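You operate a simulated robot arm through the tools that you are given. There is no shell and no other tool. Be economical: measure what you need, move in short steps, check, and stop when the job is done.

You run a simulated two-armed robot. Do the job below in one go: nothing can be reset, and whatever is moved stays where it is left.

JOB
Wax the middle of the plate beside the wax jar.
Fine: use the yellow block and wax from the jar; put the block back and screw the cap on again. A coat counts when it lies all over at full strength: go over it till it gets no stronger.

It is judged by the outcome, as a careful person would: the job done as asked, and still so three seconds after it is handed in. It fails if anything else is knocked over, pushed out of place, dropped, spilled or broken. A push-on lid holds only when it is set on centred and level and pressed home; a screw cap is set on level and turned clockwise until tight.

ROBOT AND FRAMES
Two 7-joint arms with two-finger grippers on one trunk, on a base that drives. Base frame: it is fixed to the floor where the robot stands at the start and does not move with it; the origin is under the middle of the robot, x ahead of it, y to its left, z up; the surface under the hand at the start is at about z = 860. Readings come in mm, degrees, newtons and seconds.
The left shoulder is at the start at [23, 215, 1156], the right one opposite. With the tool pointing down near the work surface each hand reaches from about 200 to 760 mm from the robot's upright axis, wherever it stands, measured 20 degrees to its own side. Places, roughly: plate (15x15x1 cm) [800, 400, 900]; table end by the waste box [700, -100, 900]; yellow block (5x4x4 cm) [500, -300, 900]. Payload 2.2 kg a hand.
The tool frame of a hand sits at the grasp point between the pads (the TCP): z along the fingers, y along the line on which they close. The tips reach 19 mm beyond it. Largest opening 116 mm; the body of the gripper starts 70 mm behind the TCP.
Orientation is that of the tool frame in the base frame, as [roll, pitch, yaw] about the fixed x, y, z axes, in that order (R = Rz(yaw) Ry(pitch) Rx(roll)). With the fingers straight down and closing along the base's y, the tool's x points along the base's -x, its y along +y and its z along -z.

CONTROLS
- The arms move only by the tool apply_moves. It takes "left_plan", "right_plan" or both (then of equal length, played together; a hand with none holds still); each is a list of rows, each a list of 7 numbers: the closure in counts, from 0 (fully open) to 255 (shut), then the shift along the tool's x, y, z in units of 40 mm (1.0 is 40 mm), then the turn, a rotation vector about the tool's x, y, z in units of 4 degrees (1.0 is 4 degrees). In form: [[fingers, tx, ty, tz, rx, ry, rz], ...]. A call has 1 to 10 rows; each row shifts and turns the commanded pose from where the row before left it, along the tool's axes as they then stand. A call with a number of a shift or a turn outside -1 to 1 is refused whole. Each row takes 0.2 s and may step no farther than 50 mm and 8.6 degrees from the row before; otherwise, or with a gripper value out of range, the whole call is refused. A pose out of reach is approached as far as the arm can. The call stops where the force on the tool passes 70 N (or 10 N more than at its start, if that is more) or the arm is blocked; 0.2 s more then pass. The fingers move at their own pace and stop on an object; they squeeze with about 37 N. The grip force told is the motor's: it shows also when the fingers shut on nothing. Time passes only in rows, and 0.2 s behind the last, so rows that do not move let the fingers close. It gives the time, the measured TCP pose, the force on the tool (base axes), the opening and the grip force at its end, in the units of the frame above (readings bear some noise), with the torque about the TCP (base axes, N m) and any sound that the robot's microphone picked up.
- Cameras (640 x 400 px; columns grow to the right, rows downward): "scene" is now at [134.4, -6.1, 1345.4]; the picture's right is [-0.08, -1.00, -0.00], its down [-0.46, 0.04, -0.89] and it looks along [0.88, -0.07, -0.46] (base axes); focal length 214 px, centre (320, 200). "left" rides on the left gripper at [69, 15, -97] in its tool frame; the picture's right is [-0.21, 0.98, 0.00], its down [-0.76, -0.17, -0.63] and it looks along [-0.62, -0.13, 0.77] (tool axes); focal length 251 px, centre (320, 200). "right" rides on the right gripper at [69, -15, -96] in its tool frame; the picture's right is [0.21, 0.98, 0.00], its down [-0.76, 0.17, -0.63] and it looks along [-0.62, 0.14, 0.77] (tool axes); focal length 251 px, centre (320, 200). There is no depth. A picture from a camera that has moved, and an enlarged one, comes with that camera's place and axes in the base frame and with its lens. The place of the scene camera against the robot may be out by one fixed shift of up to 12 mm in any direction.
- camera(camera): a new picture of that camera. No time passes.
- move_column(by): slides the trunk up (or, below 0, down) by that many mm; the arms and the scene camera ride with it, the base frame stays. It gives what a move gives, with no picture.
- roll_base(legs): drives the robot by 1 to 6 legs, each [ahead, left, turn to the left] in mm, mm and degrees, along the robot's own axes; the way and the turn of a leg run together, so that a leg with both is an arc; at most 1500 mm and 180 degrees a leg. The arms and the cameras ride along, it lands a little off, and it stops where it bumps. It gives what a move gives.
- turn_head(pan, tilt): turns the head with the scene camera to pan (to the left, within 80 degrees either way) and tilt (down, from -29 to 69), counted from straight ahead of the robot. It gives what a move gives.
- close_up(camera, box): a new picture of the part [left, top, right, bottom] of that camera's present view, enlarged. No time passes.
- close_job(): hands the job in; it is judged then, once.

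Go step by step. Nothing tells you exact positions but the pictures and the camera data: compare them with the known pose of the tool, close in by small moves and look again before you grip or let go. The budget is 120 turns and 100 pictures, counting those below and the enlarged ones. Unless the task says otherwise, let go and move clear before handing in.

The tools are called after ">>>" as name(argument=value, ...) on one line, values as JSON. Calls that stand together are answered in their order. apply_moves: Moves the arms, as the interface text tells. Its arguments: {"type":"object","properties":{"left_plan":{"type":"array"},"right_plan":{"type":"array"}},"required":[]} The other tools are called the same way: move_column (by) slides the trunk up or down; roll_base (legs) drives the base; turn_head (pan, tilt) turns the head that bears the scene camera; camera (camera) takes a picture; close_up (camera, box) takes an enlarged picture of a part of a camera's view; close_job () hands the job in.

At the start:

```text
t: 0.0
left_position: [451.9, 145.9, 1287.0]
left_ee_rot: [-179.9, 0.0, -180.0]
left_contact_force: [0.3, -0.2, -0.7]
left_wrist_torque: [-0.02, -0.01, 0.04]
left_grip_width: 115.9
left_grasp_force: 0.1
right_position: [352.8, -191.3, 1301.3]
right_ee_rot: [180.0, -0.1, -179.9]
right_contact_force: [0.3, -0.1, -0.1]
right_wrist_torque: [0.03, 0.01, 0.0]
right_grip_width: 115.7
right_grasp_force: 0.1
trunk travel left (down, up): [-300.0, 190.0]
robot x, y, heading: [-2.5, -0.6, -0.1]
head pan, tilt: [-4.7, 27.4]
```

scene: 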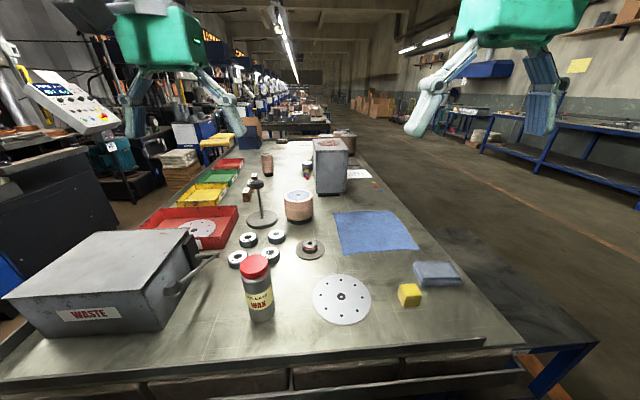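
right: 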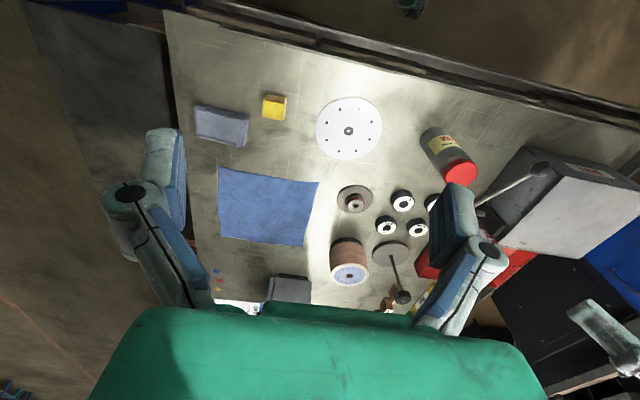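
left: 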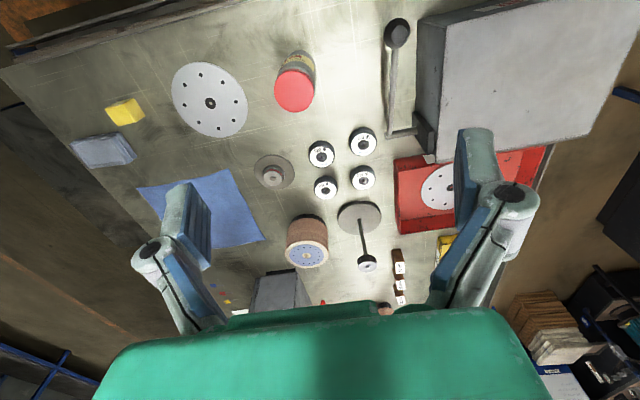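

I see a white perforated disc at about [500, -90], with the wax jar (red cap) at about [465, 115] and the yellow block at about [485, -260]. I'll look closer before moving.

>>> close_up(camera="scene", box=[220, 230, 380, 330])

>>> close_up(camera="scene", box=[340, 230, 500, 330])

>>> close_up(camera="right", box=[180, 70, 500, 270])

```text
4.00 times, centred on (300, 280) of scene
camera zoom: at [134.4, -6.1, 1345.4], right [-0.08, -1.0, 0.0], down [-0.46, 0.04, -0.89], along [0.88, -0.07, -0.46], focal length 858 px, centre (400, -120)
```

zoom: 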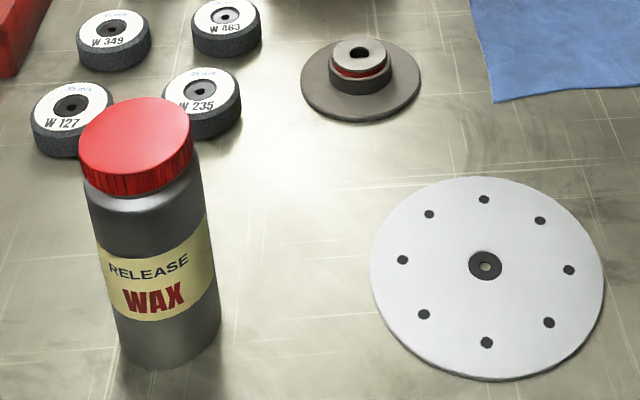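

```text
4.00 times, centred on (420, 280) of scene
camera zoom: at [134.4, -6.1, 1345.4], right [-0.08, -1.0, 0.0], down [-0.46, 0.04, -0.89], along [0.88, -0.07, -0.46], focal length 858 px, centre (-80, -120)
```

zoom: 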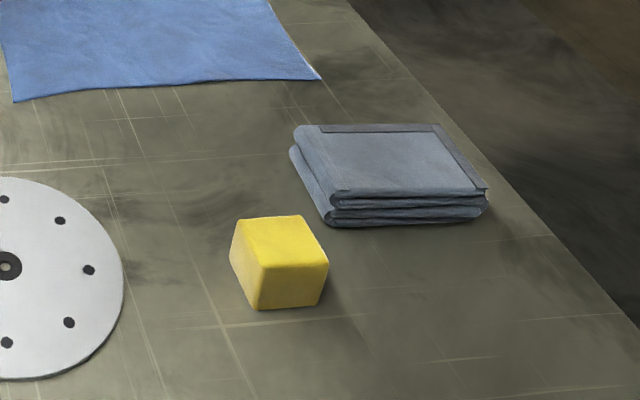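

```text
2.00 times, centred on (340, 170) of right
camera zoom: at [285.0, -207.3, 1399.1], right [-0.21, 0.98, 0.0], down [0.76, 0.17, 0.63], along [0.62, 0.14, -0.78], focal length 503 px, centre (280, 260)
```

zoom: 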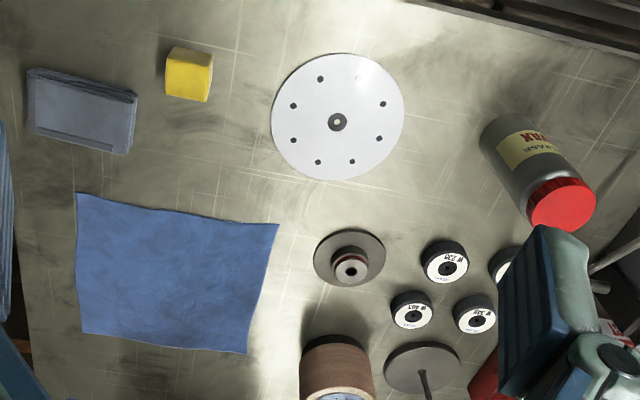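

The jar is about 57 mm wide at the cap, with its top at z≈1025 near [474, 108]. I'll use the left hand to hold the jar body from the robot side, tilted about 35° below horizontal, and begin by tilting it up high.

>>> apply_moves(left_plan=[[0, 0.3, -0.1, 0, 0, -1, 0], [0, 0.3, -0.1, 0, 0, -1, 0], [0, 0.3, -0.1, 0, 0, -1, 0], [0, 0, -0.1, 0, 0, -1, 0], [0, 0, -0.1, 0, 0, -1, 0], [0, 0, -0.1, 0, 0, -1, 0], [0, 0, -0.1, 0, 0, -1, 0], [0, 0, -0.1, 0, 0, -1, 0], [0, 0, -0.1, 0, 0, -1, 0], [0, 0, -0.05, 0, 0, -1, 0]])

```text
t: 2.2
left_position: [413.2, 109.1, 1285.2]
left_ee_rot: [-180.0, 40.2, -179.9]
left_contact_force: [0.2, 0.2, -0.5]
left_wrist_torque: [-0.01, 0.02, 0.03]
left_grip_width: 115.9
left_grasp_force: 0.0
right_position: [349.6, -192.2, 1303.0]
right_ee_rot: [180.0, 0.1, -180.0]
right_contact_force: [-0.2, 0.4, -0.5]
right_wrist_torque: [-0.01, -0.01, 0.0]
right_grip_width: 116.0
right_grasp_force: 0.0
trunk travel left (down, up): [-300.0, 190.0]
robot x, y, heading: [-3.6, 0.5, -0.1]
head pan, tilt: [-4.7, 27.4]
```

>>> apply_moves(left_plan=[[0, 0, 0, 0, 0, -1, 0], [0, 0, 0, 0, 0, -1, 0], [0, 0, 0, 0, 0, -1, 0], [0, 0, 0, 0, 0, -0.7, 0], [0, 0.819, 0, 0.574, 0, 0, 0], [0, 0.819, 0, 0.574, 0, 0, 0], [0, 0.819, 0, 0.574, 0, 0, 0], [0, 0.819, 0, 0.574, 0, 0, 0], [0, 0.819, 0, 0.574, 0, 0, 0]])

>>> camera(camera="left")

>>> camera(camera="scene")

```text
t: 4.2
left_position: [415.9, 106.7, 1080.5]
left_ee_rot: [-180.0, 54.8, 179.9]
left_contact_force: [0.6, -0.4, 0.0]
left_wrist_torque: [0.02, 0.0, -0.01]
left_grip_width: 116.0
left_grasp_force: 0.1
right_position: [351.8, -191.4, 1301.6]
right_ee_rot: [-180.0, -0.1, -180.0]
right_contact_force: [0.8, -1.1, 0.4]
right_wrist_torque: [0.02, 0.02, 0.04]
right_grip_width: 115.8
right_grasp_force: 0.0
trunk travel left (down, up): [-300.0, 190.0]
robot x, y, heading: [-2.7, -1.9, -0.2]
head pan, tilt: [-4.7, 27.4]
```

```text
93 pictures are left
camera left: at [297.6, 120.4, 1080.3], right [0.12, 0.98, 0.18], down [-0.08, -0.17, 0.98], along [0.99, -0.13, 0.06], focal length 251 px, centre (320, 200)
```

left: 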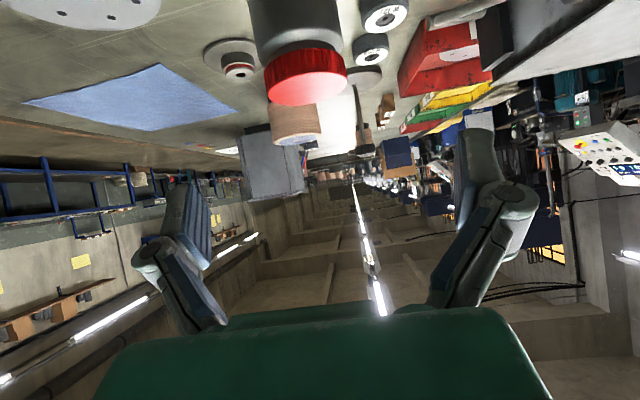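

```text
92 pictures are left
camera scene: at [136.5, -6.7, 1345.1], right [-0.08, -1.0, 0.0], down [-0.46, 0.04, -0.89], along [0.88, -0.07, -0.46], focal length 214 px, centre (320, 200)
```

scene: 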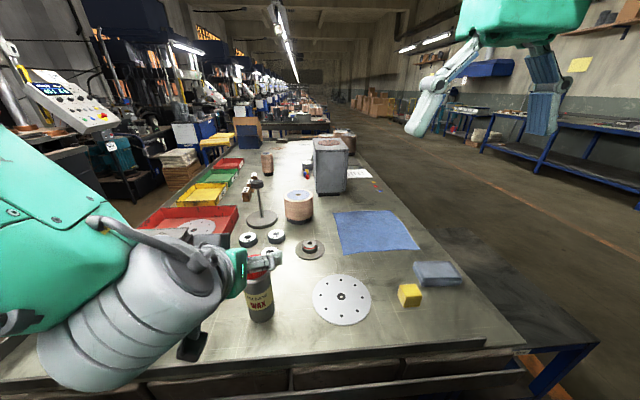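

Jar axis confirmed near y≈105. I'll lower the open left hand behind the jar, then check before moving forward.

>>> apply_moves(left_plan=[[0, 0.5, 0, 0.8, 0, 0, 0], [0, 0.819, 0, 0.574, 0, 0, 0], [0, 0.819, 0, 0.574, 0, 0, 0], [0, 0.5, 0, 0.35, 0, 0, 0], [0, 0, 0, 0, 0, 0, 0]])

>>> camera(camera="left")

>>> camera(camera="scene")

```text
t: 5.4
left_position: [426.4, 105.1, 942.8]
left_ee_rot: [179.8, 54.8, -179.9]
left_contact_force: [-0.2, -0.1, 0.4]
left_wrist_torque: [0.0, 0.02, 0.03]
left_grip_width: 116.2
left_grasp_force: 0.1
right_position: [348.6, -193.9, 1302.2]
right_ee_rot: [180.0, 0.2, -180.0]
right_contact_force: [0.3, 0.5, -0.1]
right_wrist_torque: [0.01, 0.01, 0.02]
right_grip_width: 115.9
right_grasp_force: 0.1
trunk travel left (down, up): [-300.0, 190.0]
robot x, y, heading: [-0.1, 1.4, 0.1]
head pan, tilt: [-4.7, 27.4]
```

```text
91 pictures are left
camera left: at [307.3, 119.1, 942.2], right [0.12, 0.98, 0.18], down [-0.08, -0.17, 0.98], along [0.99, -0.14, 0.06], focal length 251 px, centre (320, 200)
```

left: 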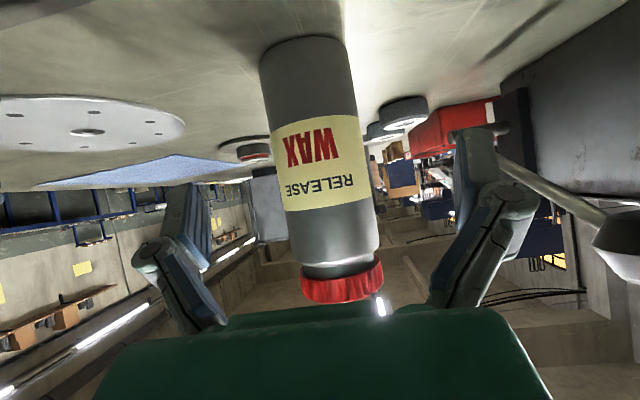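

```text
90 pictures are left
camera scene: at [133.9, -6.5, 1345.5], right [-0.08, -1.0, 0.0], down [-0.46, 0.04, -0.89], along [0.88, -0.07, -0.46], focal length 214 px, centre (320, 200)
```

scene: 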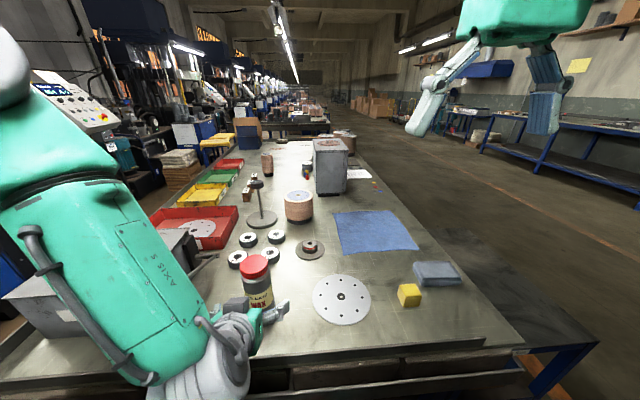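

>>> apply_moves(left_plan=[[0, -0.316, -0.08, 0.45, 0, 0, 0], [0, -0.316, 0, 0.45, 0, 0, 0], [0, 0, 0, 0, 0, 0, 0]])

>>> camera(camera="left")

```text
t: 6.2
left_position: [469.7, 103.4, 944.4]
left_ee_rot: [179.9, 54.9, -179.9]
left_contact_force: [-0.2, -0.5, 0.2]
left_wrist_torque: [0.01, 0.0, -0.01]
left_grip_width: 116.1
left_grasp_force: 0.1
right_position: [348.9, -192.3, 1303.1]
right_ee_rot: [-180.0, 0.0, -179.9]
right_contact_force: [0.2, 0.0, 0.0]
right_wrist_torque: [0.02, 0.01, 0.0]
right_grip_width: 115.9
right_grasp_force: 0.1
trunk travel left (down, up): [-300.0, 190.0]
robot x, y, heading: [-0.7, 1.4, -0.1]
head pan, tilt: [-4.7, 27.4]
```

```text
89 pictures are left
camera left: at [351.1, 116.7, 943.5], right [0.12, 0.98, 0.18], down [-0.08, -0.17, 0.98], along [0.99, -0.14, 0.06], focal length 251 px, centre (320, 200)
```

left: 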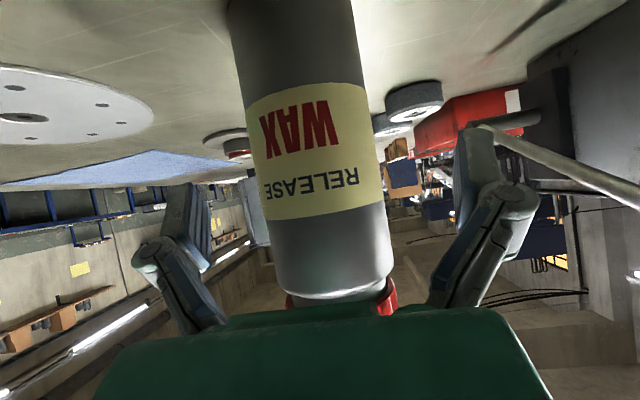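

The jar is well between the fingers. I'll shift slightly and close on it.

>>> apply_moves(left_plan=[[0, 0, -0.05, 0, 0, 0, 0], [100, 0, 0, 0, 0, 0, 0], [255, 0, 0, 0, 0, 0, 0], [255, 0, 0, 0, 0, 0, 0], [255, 0, 0, 0, 0, 0, 0]])

>>> camera(camera="left")

>>> camera(camera="right")

```text
t: 7.4
left_position: [470.1, 100.6, 945.1]
left_ee_rot: [179.9, 54.9, 180.0]
left_contact_force: [0.0, 0.0, 0.1]
left_wrist_torque: [0.09, 0.07, -0.01]
left_grip_width: 58.7
left_grasp_force: 37.5
right_position: [350.7, -192.3, 1302.3]
right_ee_rot: [180.0, 0.0, -180.0]
right_contact_force: [0.5, -0.3, -0.7]
right_wrist_torque: [-0.03, -0.01, 0.0]
right_grip_width: 116.0
right_grasp_force: 0.1
trunk travel left (down, up): [-300.0, 190.0]
robot x, y, heading: [-1.0, -0.0, -0.0]
head pan, tilt: [-4.7, 27.4]
```

```text
88 pictures are left
camera left: at [351.3, 115.1, 943.8], right [0.12, 0.98, 0.18], down [-0.08, -0.17, 0.98], along [0.99, -0.14, 0.06], focal length 251 px, centre (320, 200)
```

left: 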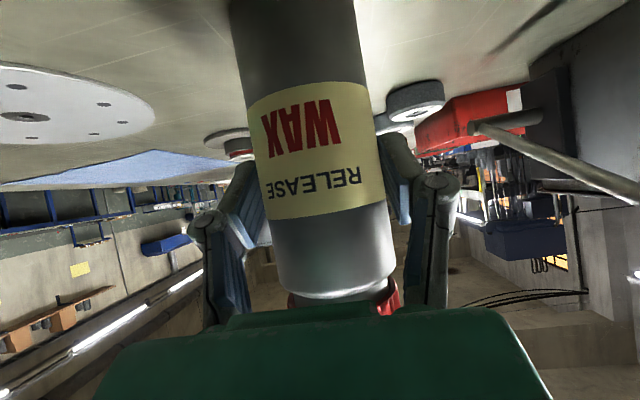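

```text
87 pictures are left
camera right: at [282.4, -207.6, 1399.6], right [-0.21, 0.98, 0.0], down [0.76, 0.17, 0.63], along [0.62, 0.14, -0.77], focal length 251 px, centre (320, 200)
```

right: 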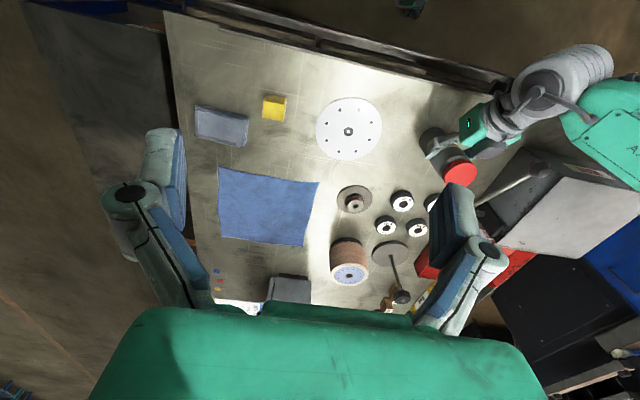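

The jar is held. Now I'll bring the right hand above the cap.

>>> apply_moves(right_plan=[[0, -0.3, 0.735, 0.3, 0, 0, 0], [0, -0.3, 0.735, 0.3, 0, 0, 0], [0, -0.3, 0.735, 0.3, 0, 0, 0], [0, -0.3, 0.735, 0.3, 0, 0, 0], [0, -0.3, 0.735, 0.3, 0, 0, 0], [0, -0.3, 0.735, 0.3, 0, 0, 0], [0, -0.3, 0.735, 0.3, 0, 0, 0], [0, -0.3, 0.735, 0.3, 0, 0, 0], [0, -0.3, 0.735, 0.3, 0, 0, 0], [0, -0.3, 0.735, 0.3, 0, 0, 0]])

>>> camera(camera="right")

>>> camera(camera="scene")

```text
t: 9.8
left_position: [467.3, 101.4, 945.7]
left_ee_rot: [179.9, 55.0, -180.0]
left_contact_force: [-0.4, 0.3, 0.0]
left_wrist_torque: [0.02, 0.07, 0.01]
left_grip_width: 58.6
left_grasp_force: 37.1
right_position: [479.9, 82.1, 1223.1]
right_ee_rot: [176.2, 2.1, 177.9]
right_contact_force: [-0.6, 0.6, -0.6]
right_wrist_torque: [-0.01, -0.03, -0.03]
right_grip_width: 115.8
right_grasp_force: 0.1
trunk travel left (down, up): [-300.0, 190.0]
robot x, y, heading: [-3.8, 1.2, -0.2]
head pan, tilt: [-4.7, 27.4]
stopped in row 10 (right hand): the arm was blocked; the commanded pose is now the measured one
```

```text
86 pictures are left
camera right: at [408.0, 63.9, 1316.5], right [-0.18, 0.98, 0.06], down [0.74, 0.1, 0.67], along [0.65, 0.16, -0.74], focal length 251 px, centre (320, 200)
```

right: 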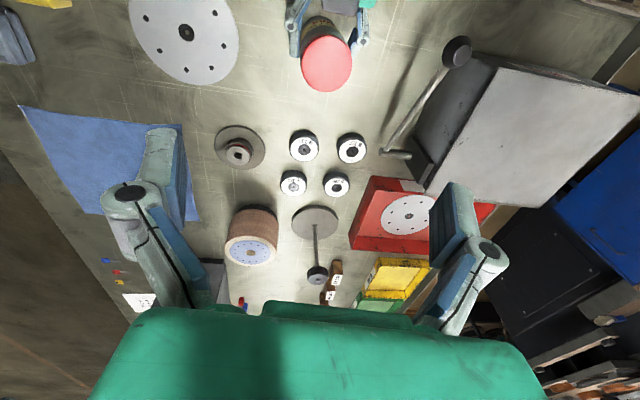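

```text
85 pictures are left
camera scene: at [135.5, -4.1, 1345.2], right [-0.08, -1.0, 0.0], down [-0.46, 0.04, -0.89], along [0.88, -0.07, -0.46], focal length 214 px, centre (320, 200)
```

scene: 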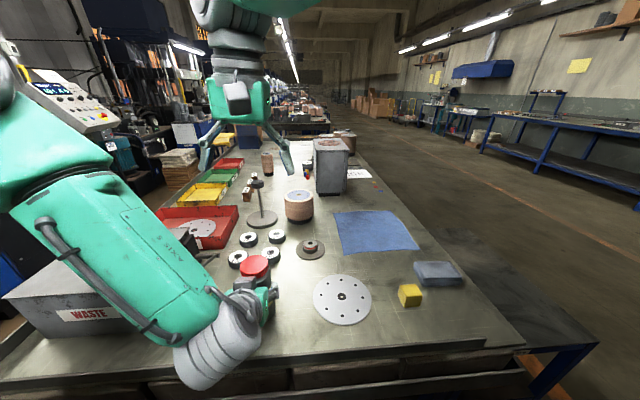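

>>> apply_moves(right_plan=[[0, 0, 0, 0.7, 0, 0, 0], [0, 0, 0, 0.7, 0, 0, 0], [0, 0, 0, 0.7, 0, 0, 0]])

```text
t: 10.8
left_position: [465.3, 102.6, 948.1]
left_ee_rot: [179.9, 55.2, 179.9]
left_contact_force: [0.1, 0.2, -4.1]
left_wrist_torque: [-0.01, 0.02, 0.02]
left_grip_width: 58.7
left_grasp_force: 37.3
right_position: [486.3, 80.0, 1171.1]
right_ee_rot: [173.2, 3.8, 176.6]
right_contact_force: [0.4, 0.4, -0.5]
right_wrist_torque: [0.01, -0.02, 0.0]
right_grip_width: 116.0
right_grasp_force: 0.1
trunk travel left (down, up): [-300.0, 190.0]
robot x, y, heading: [0.8, -0.1, -0.2]
head pan, tilt: [-4.7, 27.4]
stopped in row 3 (right hand): the arm was blocked; the commanded pose is now the measured one
```

The right arm is pressing against the left arm and nudged it slightly. I'll back the right arm out and reposition so the jar is centred between the arms.

>>> apply_moves(right_plan=[[0, 0, 0, -0.7, 0, 0, 0], [0, 0, 0, -0.7, 0.9, 0, 0], [0, 0, -0.8, -0.4, 0.8, 0.9, 0], [0, 0.3, -0.8, -0.2, 0, 0, 0.8], [0, 0.3, -0.8, 0, 0, 0, 0], [0, 0.3, -0.8, 0, 0, 0, 0], [0, 0.3, -0.8, 0, 0, 0, 0], [0, 0.3, -0.8, 0, 0, 0, 0], [0, 0.3, -0.8, 0, 0, 0, 0], [0, 0.3, -0.8, 0, 0, 0, 0]])

>>> camera(camera="scene")

```text
t: 13.0
left_position: [463.5, 97.5, 947.6]
left_ee_rot: [179.4, 55.4, 179.6]
left_contact_force: [0.2, -0.3, -4.0]
left_wrist_torque: [-0.03, 0.03, 0.01]
left_grip_width: 58.8
left_grasp_force: 36.9
right_position: [371.5, -178.3, 1247.6]
right_ee_rot: [180.0, 0.1, 173.7]
right_contact_force: [-1.2, -0.2, 0.6]
right_wrist_torque: [0.04, -0.01, 0.0]
right_grip_width: 116.0
right_grasp_force: 0.0
trunk travel left (down, up): [-300.0, 190.0]
robot x, y, heading: [0.5, -4.1, 0.1]
head pan, tilt: [-4.7, 27.4]
```

```text
84 pictures are left
camera scene: at [134.1, -10.8, 1345.3], right [-0.08, -1.0, 0.0], down [-0.46, 0.04, -0.89], along [0.88, -0.07, -0.46], focal length 214 px, centre (320, 200)
```

scene: 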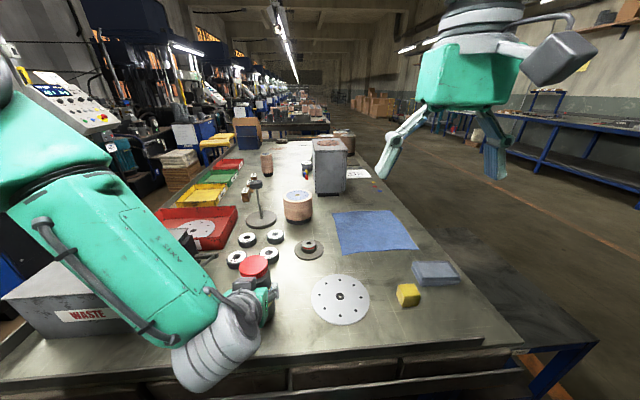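

>>> apply_moves(left_plan=[[255, 0.041, 0, 0.029, 0, 0, 0], [255, 0.02, 0, 0.014, 0, 0, 0], [255, 0, 0, 0, 0, 0, 0]])

>>> close_up(camera="scene", box=[200, 230, 320, 330])

```text
t: 13.8
left_position: [465.1, 100.9, 944.5]
left_ee_rot: [179.7, 55.3, 179.8]
left_contact_force: [-0.2, 0.9, -4.5]
left_wrist_torque: [0.04, 0.07, -0.03]
left_grip_width: 58.6
left_grasp_force: 36.9
right_position: [372.3, -176.2, 1246.2]
right_ee_rot: [-179.8, 0.1, 173.7]
right_contact_force: [-0.2, -0.4, -0.1]
right_wrist_torque: [-0.01, -0.01, 0.0]
right_grip_width: 115.7
right_grasp_force: 0.2
trunk travel left (down, up): [-300.0, 190.0]
robot x, y, heading: [-0.9, -2.5, 0.4]
head pan, tilt: [-4.7, 27.4]
```

```text
4.00 times, centred on (260, 280) of scene
camera zoom: at [134.9, -7.5, 1345.3], right [-0.08, -1.0, 0.0], down [-0.46, 0.04, -0.89], along [0.88, -0.07, -0.46], focal length 858 px, centre (560, -120)
```

zoom: 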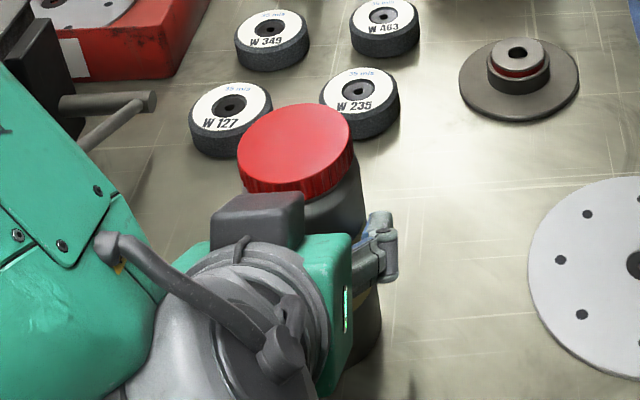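

>>> apply_moves(left_plan=[[255, 0.03, 0, 0.021, 0, 0.05, 0], [255, 0, 0, 0, 0, 0, 0]])

```text
t: 14.4
left_position: [465.0, 100.5, 944.4]
left_ee_rot: [179.8, 55.3, 179.9]
left_contact_force: [0.0, -2.7, 9.4]
left_wrist_torque: [-0.13, 0.34, 0.0]
left_grip_width: 58.6
left_grasp_force: 36.8
right_position: [372.4, -174.2, 1247.7]
right_ee_rot: [-179.8, 0.2, 173.7]
right_contact_force: [1.0, 0.3, 0.3]
right_wrist_torque: [0.04, 0.0, 0.0]
right_grip_width: 115.7
right_grasp_force: 0.0
trunk travel left (down, up): [-300.0, 190.0]
robot x, y, heading: [-0.7, -1.0, -0.0]
head pan, tilt: [-4.7, 27.4]
```

The jar is standing on the table again. I'll release it and retreat the left hand back and up.

>>> apply_moves(left_plan=[[200, 0, 0, 0, 0, 0, 0], [0, 0, 0, 0, 0, 0, 0], [0, 0, 0, 0, 0, 0, 0], [0, 0.4, 0, -0.57, 0, 0, 0], [0, 0.4, 0, -0.57, 0, 0, 0], [0, -0.8, 0, -0.574, 0, 0, 0], [0, -0.8, 0, -0.574, 0, 0, 0], [0, -0.8, 0, -0.574, 0, 0, 0], [0, -0.8, 0, -0.574, 0, 0, 0], [0, -0.8, 0, -0.574, 0, 0, 0]])

>>> camera(camera="scene")

```text
t: 16.6
left_position: [408.2, 98.3, 1141.0]
left_ee_rot: [179.8, 55.2, 179.8]
left_contact_force: [0.8, 0.7, 0.1]
left_wrist_torque: [-0.01, 0.0, -0.03]
left_grip_width: 115.7
left_grasp_force: 0.1
right_position: [371.5, -173.7, 1248.3]
right_ee_rot: [-179.9, 0.2, 173.6]
right_contact_force: [0.8, 0.3, -0.2]
right_wrist_torque: [0.02, -0.03, 0.0]
right_grip_width: 116.2
right_grasp_force: 0.0
trunk travel left (down, up): [-300.0, 190.0]
robot x, y, heading: [1.0, -0.8, -0.0]
head pan, tilt: [-4.7, 27.4]
```

```text
82 pictures are left
camera scene: at [131.8, -5.7, 1345.7], right [-0.08, -1.0, 0.0], down [-0.46, 0.04, -0.89], along [0.88, -0.07, -0.46], focal length 214 px, centre (320, 200)
```

scene: 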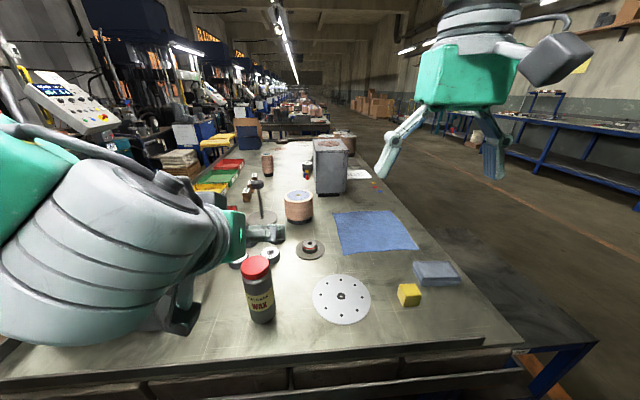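

>>> roll_base(legs=[[-50, 0, 0], [0, 105, 0]])

>>> camera(camera="scene")

```text
t: 18.3
left_position: [359.5, 148.3, 1143.1]
left_ee_rot: [175.8, 55.2, 176.4]
left_contact_force: [0.9, -2.2, 0.9]
left_wrist_torque: [0.09, 0.03, 0.11]
left_grip_width: 116.2
left_grasp_force: 0.1
right_position: [321.5, -128.7, 1242.0]
right_ee_rot: [177.8, -0.1, 173.6]
right_contact_force: [0.3, -2.6, -0.3]
right_wrist_torque: [0.19, 0.04, -0.02]
right_grip_width: 116.1
right_grasp_force: 0.2
trunk travel left (down, up): [-300.0, 190.0]
robot x, y, heading: [-49.4, 93.4, -0.1]
head pan, tilt: [-4.7, 27.4]
```

```text
81 pictures are left
camera scene: at [82.1, 43.1, 1344.7], right [-0.08, -1.0, -0.03], down [-0.46, 0.07, -0.89], along [0.88, -0.06, -0.46], focal length 214 px, centre (320, 200)
```

scene: 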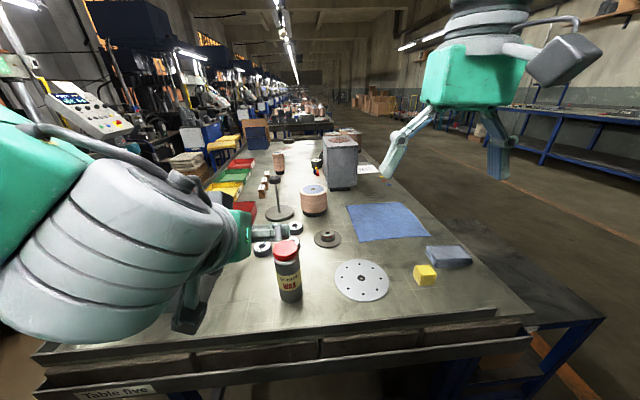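

>>> apply_moves(left_plan=[[0, 0, 0, 0, 0, 0, 0], [0, 0, 0, 0, 0, 0, 0], [0, 0, 0, 0, 0, 0, 0]])

>>> camera(camera="scene")

```text
t: 19.3
left_position: [354.7, 134.8, 1143.0]
left_ee_rot: [175.7, 55.3, 176.1]
left_contact_force: [-0.5, -0.6, 0.7]
left_wrist_torque: [0.04, -0.01, 0.09]
left_grip_width: 116.2
left_grasp_force: 0.0
right_position: [317.6, -138.5, 1244.1]
right_ee_rot: [177.6, 0.0, 173.3]
right_contact_force: [-0.7, -1.1, 1.0]
right_wrist_torque: [0.05, 0.0, -0.01]
right_grip_width: 116.0
right_grasp_force: 0.1
trunk travel left (down, up): [-300.0, 190.0]
robot x, y, heading: [-49.2, 79.8, -0.2]
head pan, tilt: [-4.7, 27.4]
stopped in row 3 (left hand): the arm was blocked; the commanded pose is now the measured one
```

```text
80 pictures are left
camera scene: at [83.5, 37.3, 1344.7], right [-0.08, -1.0, -0.03], down [-0.46, 0.07, -0.89], along [0.88, -0.06, -0.46], focal length 214 px, centre (320, 200)
```

scene: 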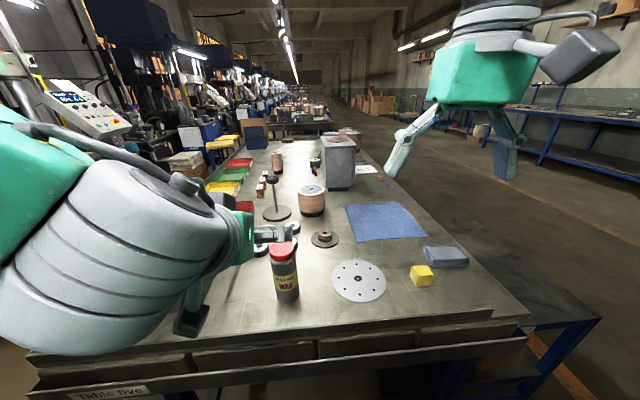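

>>> turn_head(pan=45, tilt=40)

>>> camera(camera="scene")

>>> camera(camera="right")

```text
t: 20.5
left_position: [355.7, 201.8, 1139.5]
left_ee_rot: [-179.1, 55.3, -179.3]
left_contact_force: [-0.6, 1.7, 0.4]
left_wrist_torque: [-0.1, -0.04, -0.09]
left_grip_width: 115.8
left_grasp_force: 0.0
right_position: [320.5, -69.2, 1251.0]
right_ee_rot: [-179.3, 0.3, 173.5]
right_contact_force: [0.1, 1.1, -0.2]
right_wrist_torque: [-0.1, 0.01, 0.01]
right_grip_width: 115.9
right_grasp_force: 0.0
trunk travel left (down, up): [-300.0, 190.0]
robot x, y, heading: [-49.2, 95.2, 0.4]
head pan, tilt: [45.0, 40.0]
```

```text
79 pictures are left
camera scene: at [53.7, 182.8, 1324.5], right [0.71, -0.71, 0.01], down [-0.46, -0.47, -0.75], along [0.54, 0.53, -0.66], focal length 214 px, centre (320, 200)
```

scene: 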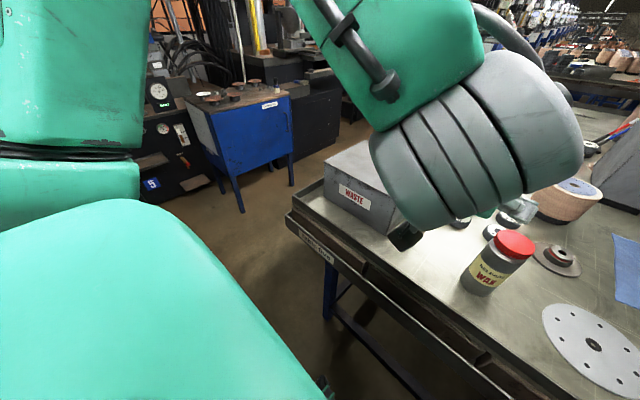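

```text
78 pictures are left
camera right: at [250.5, -74.4, 1348.7], right [-0.1, 0.99, -0.01], down [0.77, 0.09, 0.64], along [0.63, 0.06, -0.77], focal length 251 px, centre (320, 200)
```

right: 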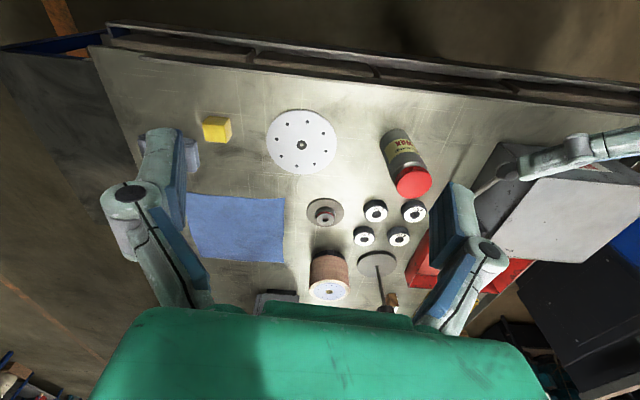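

The robot was merely swaying after the drive, and everything on the table looks undisturbed. I'll turn the left hand to point diagonally (ahead and right) while it settles.

>>> apply_moves(left_plan=[[0, 0, 0, 0, 0, 0, 0], [0, 0, 0, 0, 0.819, 0, 0.574], [0, 0, 0, 0, 0.819, 0, 0.574], [0, 0, 0, 0, 0.819, 0, 0.574], [0, 0, 0, 0, 0.819, 0, 0.574], [0, 0, 0, 0, 0.819, 0, 0.574], [0, 0, 0, 0, 0.819, 0, 0.574], [0, 0, 0, 0, 0.819, 0, 0.574], [0, 0, 0, 0, 0.41, 0, 0.29], [0, 0, 0, 0, 0, 0, 0]])

>>> turn_head(pan=0, tilt=35)

>>> camera(camera="scene")

>>> camera(camera="left")

```text
t: 22.9
left_position: [354.0, 141.2, 1143.8]
left_ee_rot: [176.9, 54.7, 146.5]
left_contact_force: [0.3, 0.2, 0.3]
left_wrist_torque: [0.0, -0.04, 0.02]
left_grip_width: 115.9
left_grasp_force: 0.1
right_position: [316.9, -132.0, 1246.1]
right_ee_rot: [178.2, 0.1, 173.0]
right_contact_force: [0.2, 0.6, -0.2]
right_wrist_torque: [0.04, -0.01, -0.01]
right_grip_width: 115.8
right_grasp_force: 0.0
trunk travel left (down, up): [-300.0, 190.0]
robot x, y, heading: [-48.2, 75.0, -0.4]
head pan, tilt: [45.0, 40.0]
stopped in row 10 (left hand): the arm was blocked; the commanded pose is now the measured one
```

```text
t: 24.0
left_position: [355.9, 192.7, 1141.1]
left_ee_rot: [-179.8, 55.7, 149.7]
left_contact_force: [1.0, 1.0, -0.2]
left_wrist_torque: [-0.07, 0.0, -0.11]
left_grip_width: 116.0
left_grasp_force: 0.1
right_position: [318.1, -77.0, 1254.1]
right_ee_rot: [-179.6, 0.4, 173.3]
right_contact_force: [-0.3, 0.5, -0.1]
right_wrist_torque: [-0.15, -0.02, -0.02]
right_grip_width: 115.9
right_grasp_force: 0.1
trunk travel left (down, up): [-300.0, 190.0]
robot x, y, heading: [-51.7, 83.1, -0.2]
head pan, tilt: [0.0, 35.0]
```

```text
77 pictures are left
camera scene: at [82.2, 124.8, 1332.9], right [0.0, -1.0, 0.03], down [-0.58, -0.03, -0.82], along [0.82, -0.02, -0.58], focal length 214 px, centre (320, 200)
```

scene: 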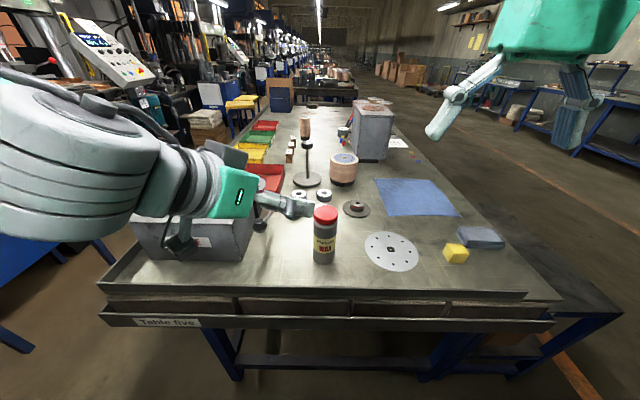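

```text
76 pictures are left
camera left: at [260.9, 264.4, 1137.6], right [0.6, 0.78, 0.18], down [-0.17, -0.09, 0.98], along [0.78, -0.62, 0.07], focal length 251 px, centre (320, 200)
```

left: 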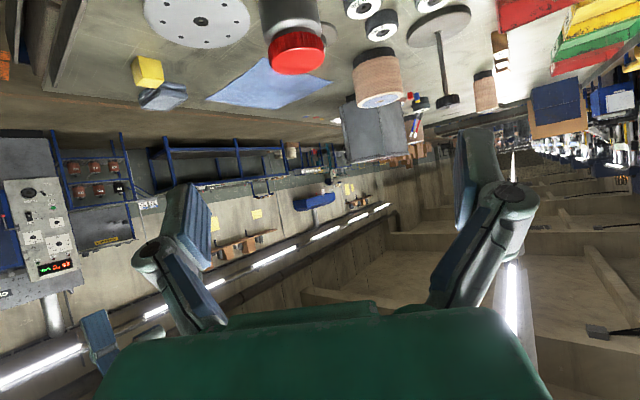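

>>> apply_moves(right_plan=[[0, 0, 0, 0, 0, 0, 0], [0, 0, 0, 0, 0, 0, 0], [0, 0, 0, 0, 0, 0, 0], [0, 0, 0, 0, 0, 0, 0], [0, 0, 0, 0, 0, 0, 0], [0, 0, 0, 0, 0, 0, 0], [0, 0, 0, 0, 0, 0, 0], [0, 0, 0, 0, 0, 0, 0], [0, 0, 0, 0, 0, 0, 0], [0, 0, 0, 0, 0, 0, 0]])

>>> apply_moves(right_plan=[[0, 0, 0, 0, 0, 0, 0], [0, 0, 0, 0, 0, 0, 0]])

>>> apply_moves(right_plan=[[0, 0, 0, 0, 0, 0, 0]])

```text
t: 26.4
left_position: [351.3, 142.8, 1143.6]
left_ee_rot: [177.5, 55.0, 147.0]
left_contact_force: [0.0, 0.4, 0.0]
left_wrist_torque: [-0.03, 0.0, -0.01]
left_grip_width: 115.9
left_grasp_force: 0.0
right_position: [313.7, -127.6, 1252.0]
right_ee_rot: [178.8, 0.3, 173.1]
right_contact_force: [-0.2, 0.1, 0.2]
right_wrist_torque: [-0.03, -0.05, 0.02]
right_grip_width: 116.0
right_grasp_force: 0.1
trunk travel left (down, up): [-300.0, 190.0]
robot x, y, heading: [-46.5, 65.1, -0.0]
head pan, tilt: [0.0, 35.0]
stopped in row 10 (right hand): the arm was blocked; the commanded pose is now the measured one
```

```text
t: 27.2
left_position: [349.8, 110.2, 1145.9]
left_ee_rot: [175.4, 54.6, 145.0]
left_contact_force: [-0.6, 0.6, -0.4]
left_wrist_torque: [0.0, -0.06, 0.03]
left_grip_width: 115.8
left_grasp_force: 0.1
right_position: [312.1, -162.9, 1245.4]
right_ee_rot: [177.4, -0.3, 172.8]
right_contact_force: [-0.4, 0.0, 0.9]
right_wrist_torque: [0.01, 0.02, 0.02]
right_grip_width: 116.1
right_grasp_force: 0.1
trunk travel left (down, up): [-300.0, 190.0]
robot x, y, heading: [-48.2, 53.6, 0.0]
head pan, tilt: [0.0, 35.0]
stopped in row 2 (right hand): the arm was blocked; the commanded pose is now the measured one
```

```text
t: 27.6
left_position: [352.3, 141.4, 1143.9]
left_ee_rot: [177.8, 55.4, 147.2]
left_contact_force: [0.0, 0.8, -0.8]
left_wrist_torque: [-0.02, 0.06, -0.01]
left_grip_width: 116.0
left_grasp_force: 0.1
right_position: [315.8, -129.4, 1244.9]
right_ee_rot: [179.1, -1.1, 172.8]
right_contact_force: [0.5, 0.9, 0.3]
right_wrist_torque: [-0.08, -0.02, 0.03]
right_grip_width: 116.0
right_grasp_force: 0.0
trunk travel left (down, up): [-300.0, 190.0]
robot x, y, heading: [-46.2, 57.5, -0.2]
head pan, tilt: [0.0, 35.0]
```

>>> apply_moves(right_plan=[[0, 0, 0, 0, 0, 0, 0], [0, 0, 0, 0, 0, 0, 0], [0, 0, 0, 0, 0, 0, 0]])

>>> apply_moves(right_plan=[[0, 0, 0, 0, 0, 0, 0], [0, 0, 0, 0, 0, 0, 0], [0, 0, 0, 0, 0, 0, 0], [0, 0, 0, 0, 0, 0, 0]])

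>>> turn_head(pan=79, tilt=55)

>>> camera(camera="scene")

```text
t: 28.6
left_position: [349.1, 108.5, 1146.0]
left_ee_rot: [175.0, 54.4, 144.8]
left_contact_force: [0.2, -1.3, 0.3]
left_wrist_torque: [0.06, 0.01, 0.07]
left_grip_width: 116.1
left_grasp_force: 0.0
right_position: [314.3, -167.9, 1234.9]
right_ee_rot: [177.3, -1.8, 172.9]
right_contact_force: [1.0, -1.2, 0.3]
right_wrist_torque: [0.12, 0.01, 0.0]
right_grip_width: 115.9
right_grasp_force: 0.1
trunk travel left (down, up): [-300.0, 190.0]
robot x, y, heading: [-51.6, 61.4, 0.2]
head pan, tilt: [0.0, 35.0]
stopped in row 3 (right hand): the arm was blocked; the commanded pose is now the measured one
```

```text
t: 29.8
left_position: [346.3, 107.7, 1147.2]
left_ee_rot: [175.2, 54.8, 144.9]
left_contact_force: [0.2, -0.3, -0.4]
left_wrist_torque: [0.0, 0.0, 0.04]
left_grip_width: 116.1
left_grasp_force: 0.1
right_position: [311.0, -165.9, 1241.1]
right_ee_rot: [177.4, -1.1, 172.8]
right_contact_force: [0.8, -0.5, 0.6]
right_wrist_torque: [-0.03, 0.01, -0.02]
right_grip_width: 116.0
right_grasp_force: 0.0
trunk travel left (down, up): [-300.0, 190.0]
robot x, y, heading: [-48.5, 52.2, -0.0]
head pan, tilt: [0.0, 35.0]
stopped in row 4 (right hand): the arm was blocked; the commanded pose is now the measured one
```

```text
t: 31.3
left_position: [347.7, 77.6, 1147.1]
left_ee_rot: [173.4, 54.0, 143.2]
left_contact_force: [-0.2, -1.3, 0.2]
left_wrist_torque: [0.04, -0.05, 0.03]
left_grip_width: 116.1
left_grasp_force: 0.1
right_position: [312.0, -198.7, 1233.5]
right_ee_rot: [176.1, -1.9, 172.7]
right_contact_force: [-0.4, -0.9, 0.5]
right_wrist_torque: [0.08, 0.01, 0.02]
right_grip_width: 116.1
right_grasp_force: 0.0
trunk travel left (down, up): [-300.0, 190.0]
robot x, y, heading: [-51.5, 43.8, -0.1]
head pan, tilt: [79.0, 55.0]
```

```text
75 pictures are left
camera scene: at [8.5, 91.0, 1306.8], right [0.98, -0.19, -0.01], down [-0.16, -0.79, -0.59], along [0.11, 0.58, -0.81], focal length 214 px, centre (320, 200)
```

scene: 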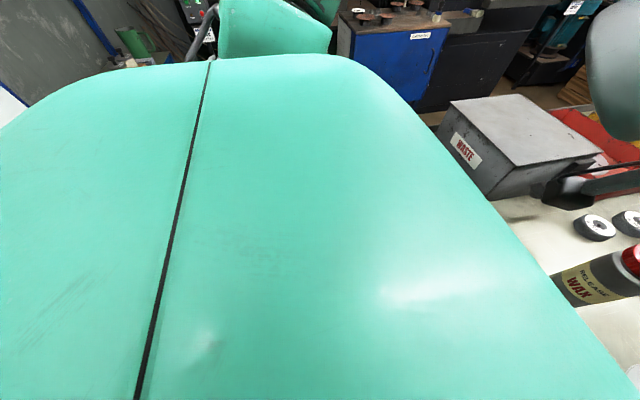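

>>> turn_head(pan=0, tilt=40)

>>> apply_moves(left_plan=[[0, 0, 0, 0, 0, 0, 0], [0, 0, 0, 0, 0, 0, 0], [0, 0, 0, 0, 0, 0, 0], [0, 0, 0, 0, 0, 0, 0], [0, 0, 0, 0, 0, 0, 0], [0, 0, 0, 0, 0, 0, 0], [0, 0, 0, 0, 0, 0, 0], [0, 0, 0, 0, 0, 0, 0], [0, 0, 0, 0, 0, 0, 0], [0, 0, 0, 0, 0, 0, 0]])

>>> camera(camera="scene")

```text
t: 32.8
left_position: [347.4, 122.4, 1146.6]
left_ee_rot: [176.4, 55.0, 146.0]
left_contact_force: [-0.7, 0.7, -0.2]
left_wrist_torque: [-0.03, 0.02, -0.02]
left_grip_width: 116.0
left_grasp_force: 0.0
right_position: [313.8, -152.0, 1235.3]
right_ee_rot: [178.2, -2.2, 172.7]
right_contact_force: [0.3, -0.1, -1.2]
right_wrist_torque: [-0.05, -0.01, -0.02]
right_grip_width: 115.9
right_grasp_force: 0.1
trunk travel left (down, up): [-300.0, 190.0]
robot x, y, heading: [-52.6, 52.8, -0.2]
head pan, tilt: [0.0, 40.0]
```

```text
t: 35.0
left_position: [344.5, 106.8, 1146.4]
left_ee_rot: [175.1, 54.7, 144.7]
left_contact_force: [-1.8, 0.6, 0.2]
left_wrist_torque: [0.01, 0.0, 0.02]
left_grip_width: 116.0
left_grasp_force: 0.0
right_position: [309.5, -164.4, 1242.5]
right_ee_rot: [177.1, -0.8, 172.8]
right_contact_force: [0.1, 2.0, 1.0]
right_wrist_torque: [0.03, -0.02, -0.02]
right_grip_width: 116.0
right_grasp_force: 0.0
trunk travel left (down, up): [-300.0, 190.0]
robot x, y, heading: [-46.9, 48.8, -0.2]
head pan, tilt: [0.0, 40.0]
```

```text
74 pictures are left
camera scene: at [78.3, 23.9, 1325.3], right [0.0, -1.0, -0.02], down [-0.64, 0.02, -0.76], along [0.76, 0.01, -0.64], focal length 214 px, centre (320, 200)
```

scene: 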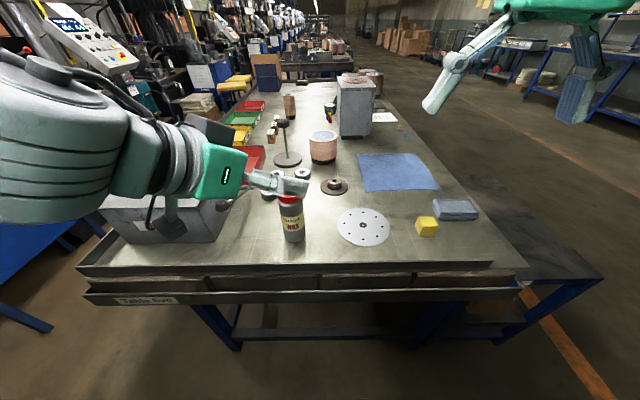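

The robot seems to be leaning against something on the left and creeping back. I'll drive right a little to free it and see whether it settles.

>>> roll_base(legs=[[0, -40, 0]])

>>> apply_moves(left_plan=[[0, 0, 0, 0, 0, 0, 0], [0, 0, 0, 0, 0, 0, 0], [0, 0, 0, 0, 0, 0, 0], [0, 0, 0, 0, 0, 0, 0], [0, 0, 0, 0, 0, 0, 0]])

>>> apply_moves(left_plan=[[0, 0, 0, 0, 0, 0, 0], [0, 0, 0, 0, 0, 0, 0], [0, 0, 0, 0, 0, 0, 0]])

```text
t: 35.9
left_position: [352.8, 53.7, 1142.7]
left_ee_rot: [175.0, 54.4, 144.4]
left_contact_force: [1.2, -0.9, 0.0]
left_wrist_torque: [0.06, 0.11, 0.06]
left_grip_width: 115.8
left_grasp_force: 0.1
right_position: [316.1, -214.6, 1237.4]
right_ee_rot: [176.8, -1.4, 172.6]
right_contact_force: [0.1, -1.8, -1.9]
right_wrist_torque: [0.11, -0.03, -0.04]
right_grip_width: 115.9
right_grasp_force: 0.1
trunk travel left (down, up): [-300.0, 190.0]
robot x, y, heading: [-43.3, 8.5, -0.2]
head pan, tilt: [0.0, 40.0]
```

```text
t: 36.6
left_position: [338.1, -34.0, 1151.5]
left_ee_rot: [171.7, 53.4, 141.6]
left_contact_force: [-0.7, -1.6, 1.6]
left_wrist_torque: [0.19, 0.05, 0.12]
left_grip_width: 115.9
left_grasp_force: 0.1
right_position: [303.1, -305.6, 1206.2]
right_ee_rot: [172.9, -4.4, 172.8]
right_contact_force: [0.2, -3.3, 1.4]
right_wrist_torque: [0.27, -0.03, -0.04]
right_grip_width: 116.0
right_grasp_force: 0.1
trunk travel left (down, up): [-300.0, 190.0]
robot x, y, heading: [-43.0, -2.4, -0.6]
head pan, tilt: [0.0, 40.0]
stopped in row 3 (left hand): the arm was blocked; the commanded pose is now the measured one
```

```text
t: 37.1
left_position: [364.6, 188.5, 1151.7]
left_ee_rot: [-170.2, 60.8, 158.9]
left_contact_force: [-2.3, 2.8, -1.9]
left_wrist_torque: [-0.23, -0.25, -0.06]
left_grip_width: 116.3
left_grasp_force: 0.1
right_position: [302.9, -54.0, 1244.3]
right_ee_rot: [-176.3, -2.0, 172.8]
right_contact_force: [-0.5, 1.0, -0.8]
right_wrist_torque: [-0.19, -0.08, 0.03]
right_grip_width: 116.3
right_grasp_force: 0.1
trunk travel left (down, up): [-300.0, 190.0]
robot x, y, heading: [-40.9, 22.2, -0.9]
head pan, tilt: [0.0, 40.0]
stopped in row 2 (left hand): the arm was blocked; the commanded pose is now the measured one
```

The robot is rocking on its base. I'll let it settle without commanding the arms.

>>> turn_head(pan=5, tilt=40)

>>> turn_head(pan=0, tilt=40)

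>>> turn_head(pan=-40, tilt=40)

>>> camera(camera="scene")

```text
t: 37.8
left_position: [357.4, 11.3, 1175.7]
left_ee_rot: [174.6, 58.6, 145.4]
left_contact_force: [1.5, -2.2, 3.1]
left_wrist_torque: [0.16, 0.31, 0.01]
left_grip_width: 115.6
left_grasp_force: 0.1
right_position: [284.8, -236.3, 1233.1]
right_ee_rot: [175.4, -2.5, 172.5]
right_contact_force: [-0.7, -0.2, 1.3]
right_wrist_torque: [0.05, -0.05, -0.03]
right_grip_width: 116.1
right_grasp_force: 0.0
trunk travel left (down, up): [-300.0, 190.0]
robot x, y, heading: [-45.7, -12.2, -1.0]
head pan, tilt: [5.0, 40.0]
```

```text
t: 38.5
left_position: [363.8, 100.8, 1161.2]
left_ee_rot: [-174.3, 58.9, 156.2]
left_contact_force: [-0.3, 5.3, 0.0]
left_wrist_torque: [-0.22, 0.01, -0.3]
left_grip_width: 115.8
left_grasp_force: 0.1
right_position: [318.7, -155.3, 1221.7]
right_ee_rot: [179.1, -4.3, 174.4]
right_contact_force: [3.0, 5.5, -2.3]
right_wrist_torque: [-0.46, 0.25, 0.04]
right_grip_width: 116.0
right_grasp_force: 0.1
trunk travel left (down, up): [-300.0, 190.0]
robot x, y, heading: [-23.0, 8.5, 0.5]
head pan, tilt: [0.0, 40.0]
```

```text
t: 39.5
left_position: [375.6, 66.3, 1160.6]
left_ee_rot: [-178.3, 57.8, 152.8]
left_contact_force: [2.9, 0.6, 1.4]
left_wrist_torque: [0.07, 0.17, -0.09]
left_grip_width: 115.8
left_grasp_force: 0.0
right_position: [335.2, -187.8, 1219.6]
right_ee_rot: [177.7, -4.6, 174.8]
right_contact_force: [3.8, -0.6, 3.4]
right_wrist_torque: [0.09, 0.28, -0.04]
right_grip_width: 116.0
right_grasp_force: 0.2
trunk travel left (down, up): [-300.0, 190.0]
robot x, y, heading: [-11.8, -5.9, 0.9]
head pan, tilt: [-40.0, 40.0]
```

```text
73 pictures are left
camera scene: at [104.6, -35.1, 1327.6], right [-0.63, -0.78, 0.02], down [-0.51, 0.39, -0.77], along [0.59, -0.49, -0.64], focal length 214 px, centre (320, 200)
```

scene: 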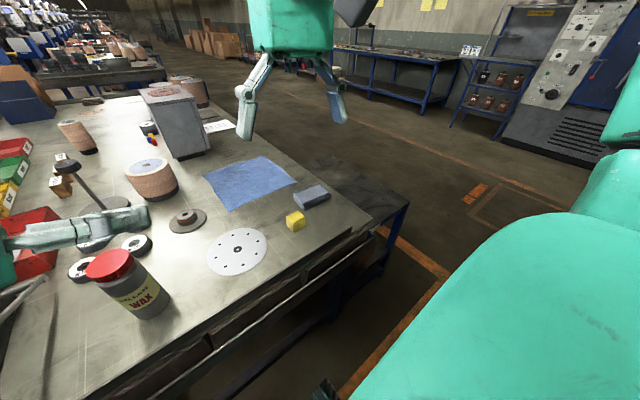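

>>> turn_head(pan=0, tilt=40)

>>> turn_head(pan=30, tilt=40)

>>> turn_head(pan=0, tilt=40)

>>> camera(camera="scene")

```text
t: 40.6
left_position: [411.3, 83.0, 1162.4]
left_ee_rot: [-177.6, 57.6, 157.0]
left_contact_force: [1.3, 1.2, 1.6]
left_wrist_torque: [0.02, 0.17, -0.18]
left_grip_width: 116.0
left_grasp_force: 0.0
right_position: [385.3, -175.6, 1216.4]
right_ee_rot: [177.3, -5.4, 178.3]
right_contact_force: [4.0, 1.0, 3.7]
right_wrist_torque: [-0.1, 0.43, 0.0]
right_grip_width: 115.9
right_grasp_force: 0.0
trunk travel left (down, up): [-300.0, 190.0]
robot x, y, heading: [25.1, -6.6, 4.3]
head pan, tilt: [0.0, 40.0]
```

```text
t: 41.5
left_position: [391.0, 200.7, 1161.5]
left_ee_rot: [-161.9, 59.2, 169.3]
left_contact_force: [2.3, 1.4, 3.9]
left_wrist_torque: [-0.01, 0.45, -0.18]
left_grip_width: 116.2
left_grasp_force: 0.1
right_position: [350.1, -52.0, 1237.6]
right_ee_rot: [-175.7, -4.2, 175.9]
right_contact_force: [3.8, -3.7, -1.6]
right_wrist_torque: [0.34, 0.4, -0.06]
right_grip_width: 116.0
right_grasp_force: 0.0
trunk travel left (down, up): [-300.0, 190.0]
robot x, y, heading: [-15.5, 11.8, 1.8]
head pan, tilt: [30.0, 40.0]
```

```text
t: 42.5
left_position: [296.0, 215.1, 1163.8]
left_ee_rot: [-170.3, 62.8, 161.3]
left_contact_force: [-0.6, -1.0, 7.9]
left_wrist_torque: [0.32, 0.58, 0.18]
left_grip_width: 116.1
left_grasp_force: 0.0
right_position: [229.7, -22.1, 1245.2]
right_ee_rot: [-175.9, -1.0, 175.0]
right_contact_force: [-5.2, -5.0, 1.2]
right_wrist_torque: [0.52, -0.53, 0.01]
right_grip_width: 116.0
right_grasp_force: 0.1
trunk travel left (down, up): [-300.0, 190.0]
robot x, y, heading: [-90.6, 33.3, 1.1]
head pan, tilt: [0.0, 40.0]
```

```text
72 pictures are left
camera scene: at [13.3, 88.1, 1328.7], right [0.02, -1.0, 0.04], down [-0.63, -0.04, -0.78], along [0.78, -0.01, -0.63], focal length 214 px, centre (320, 200)
```

scene: 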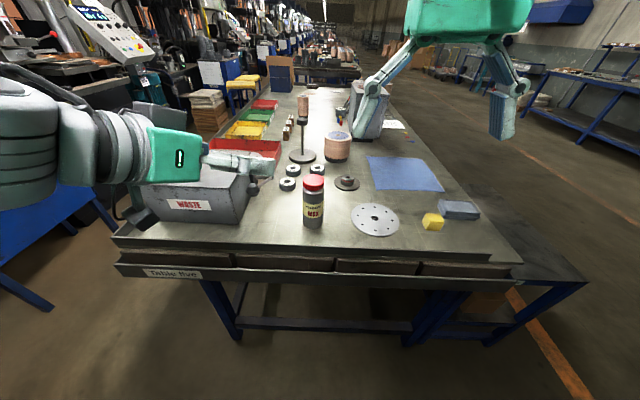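

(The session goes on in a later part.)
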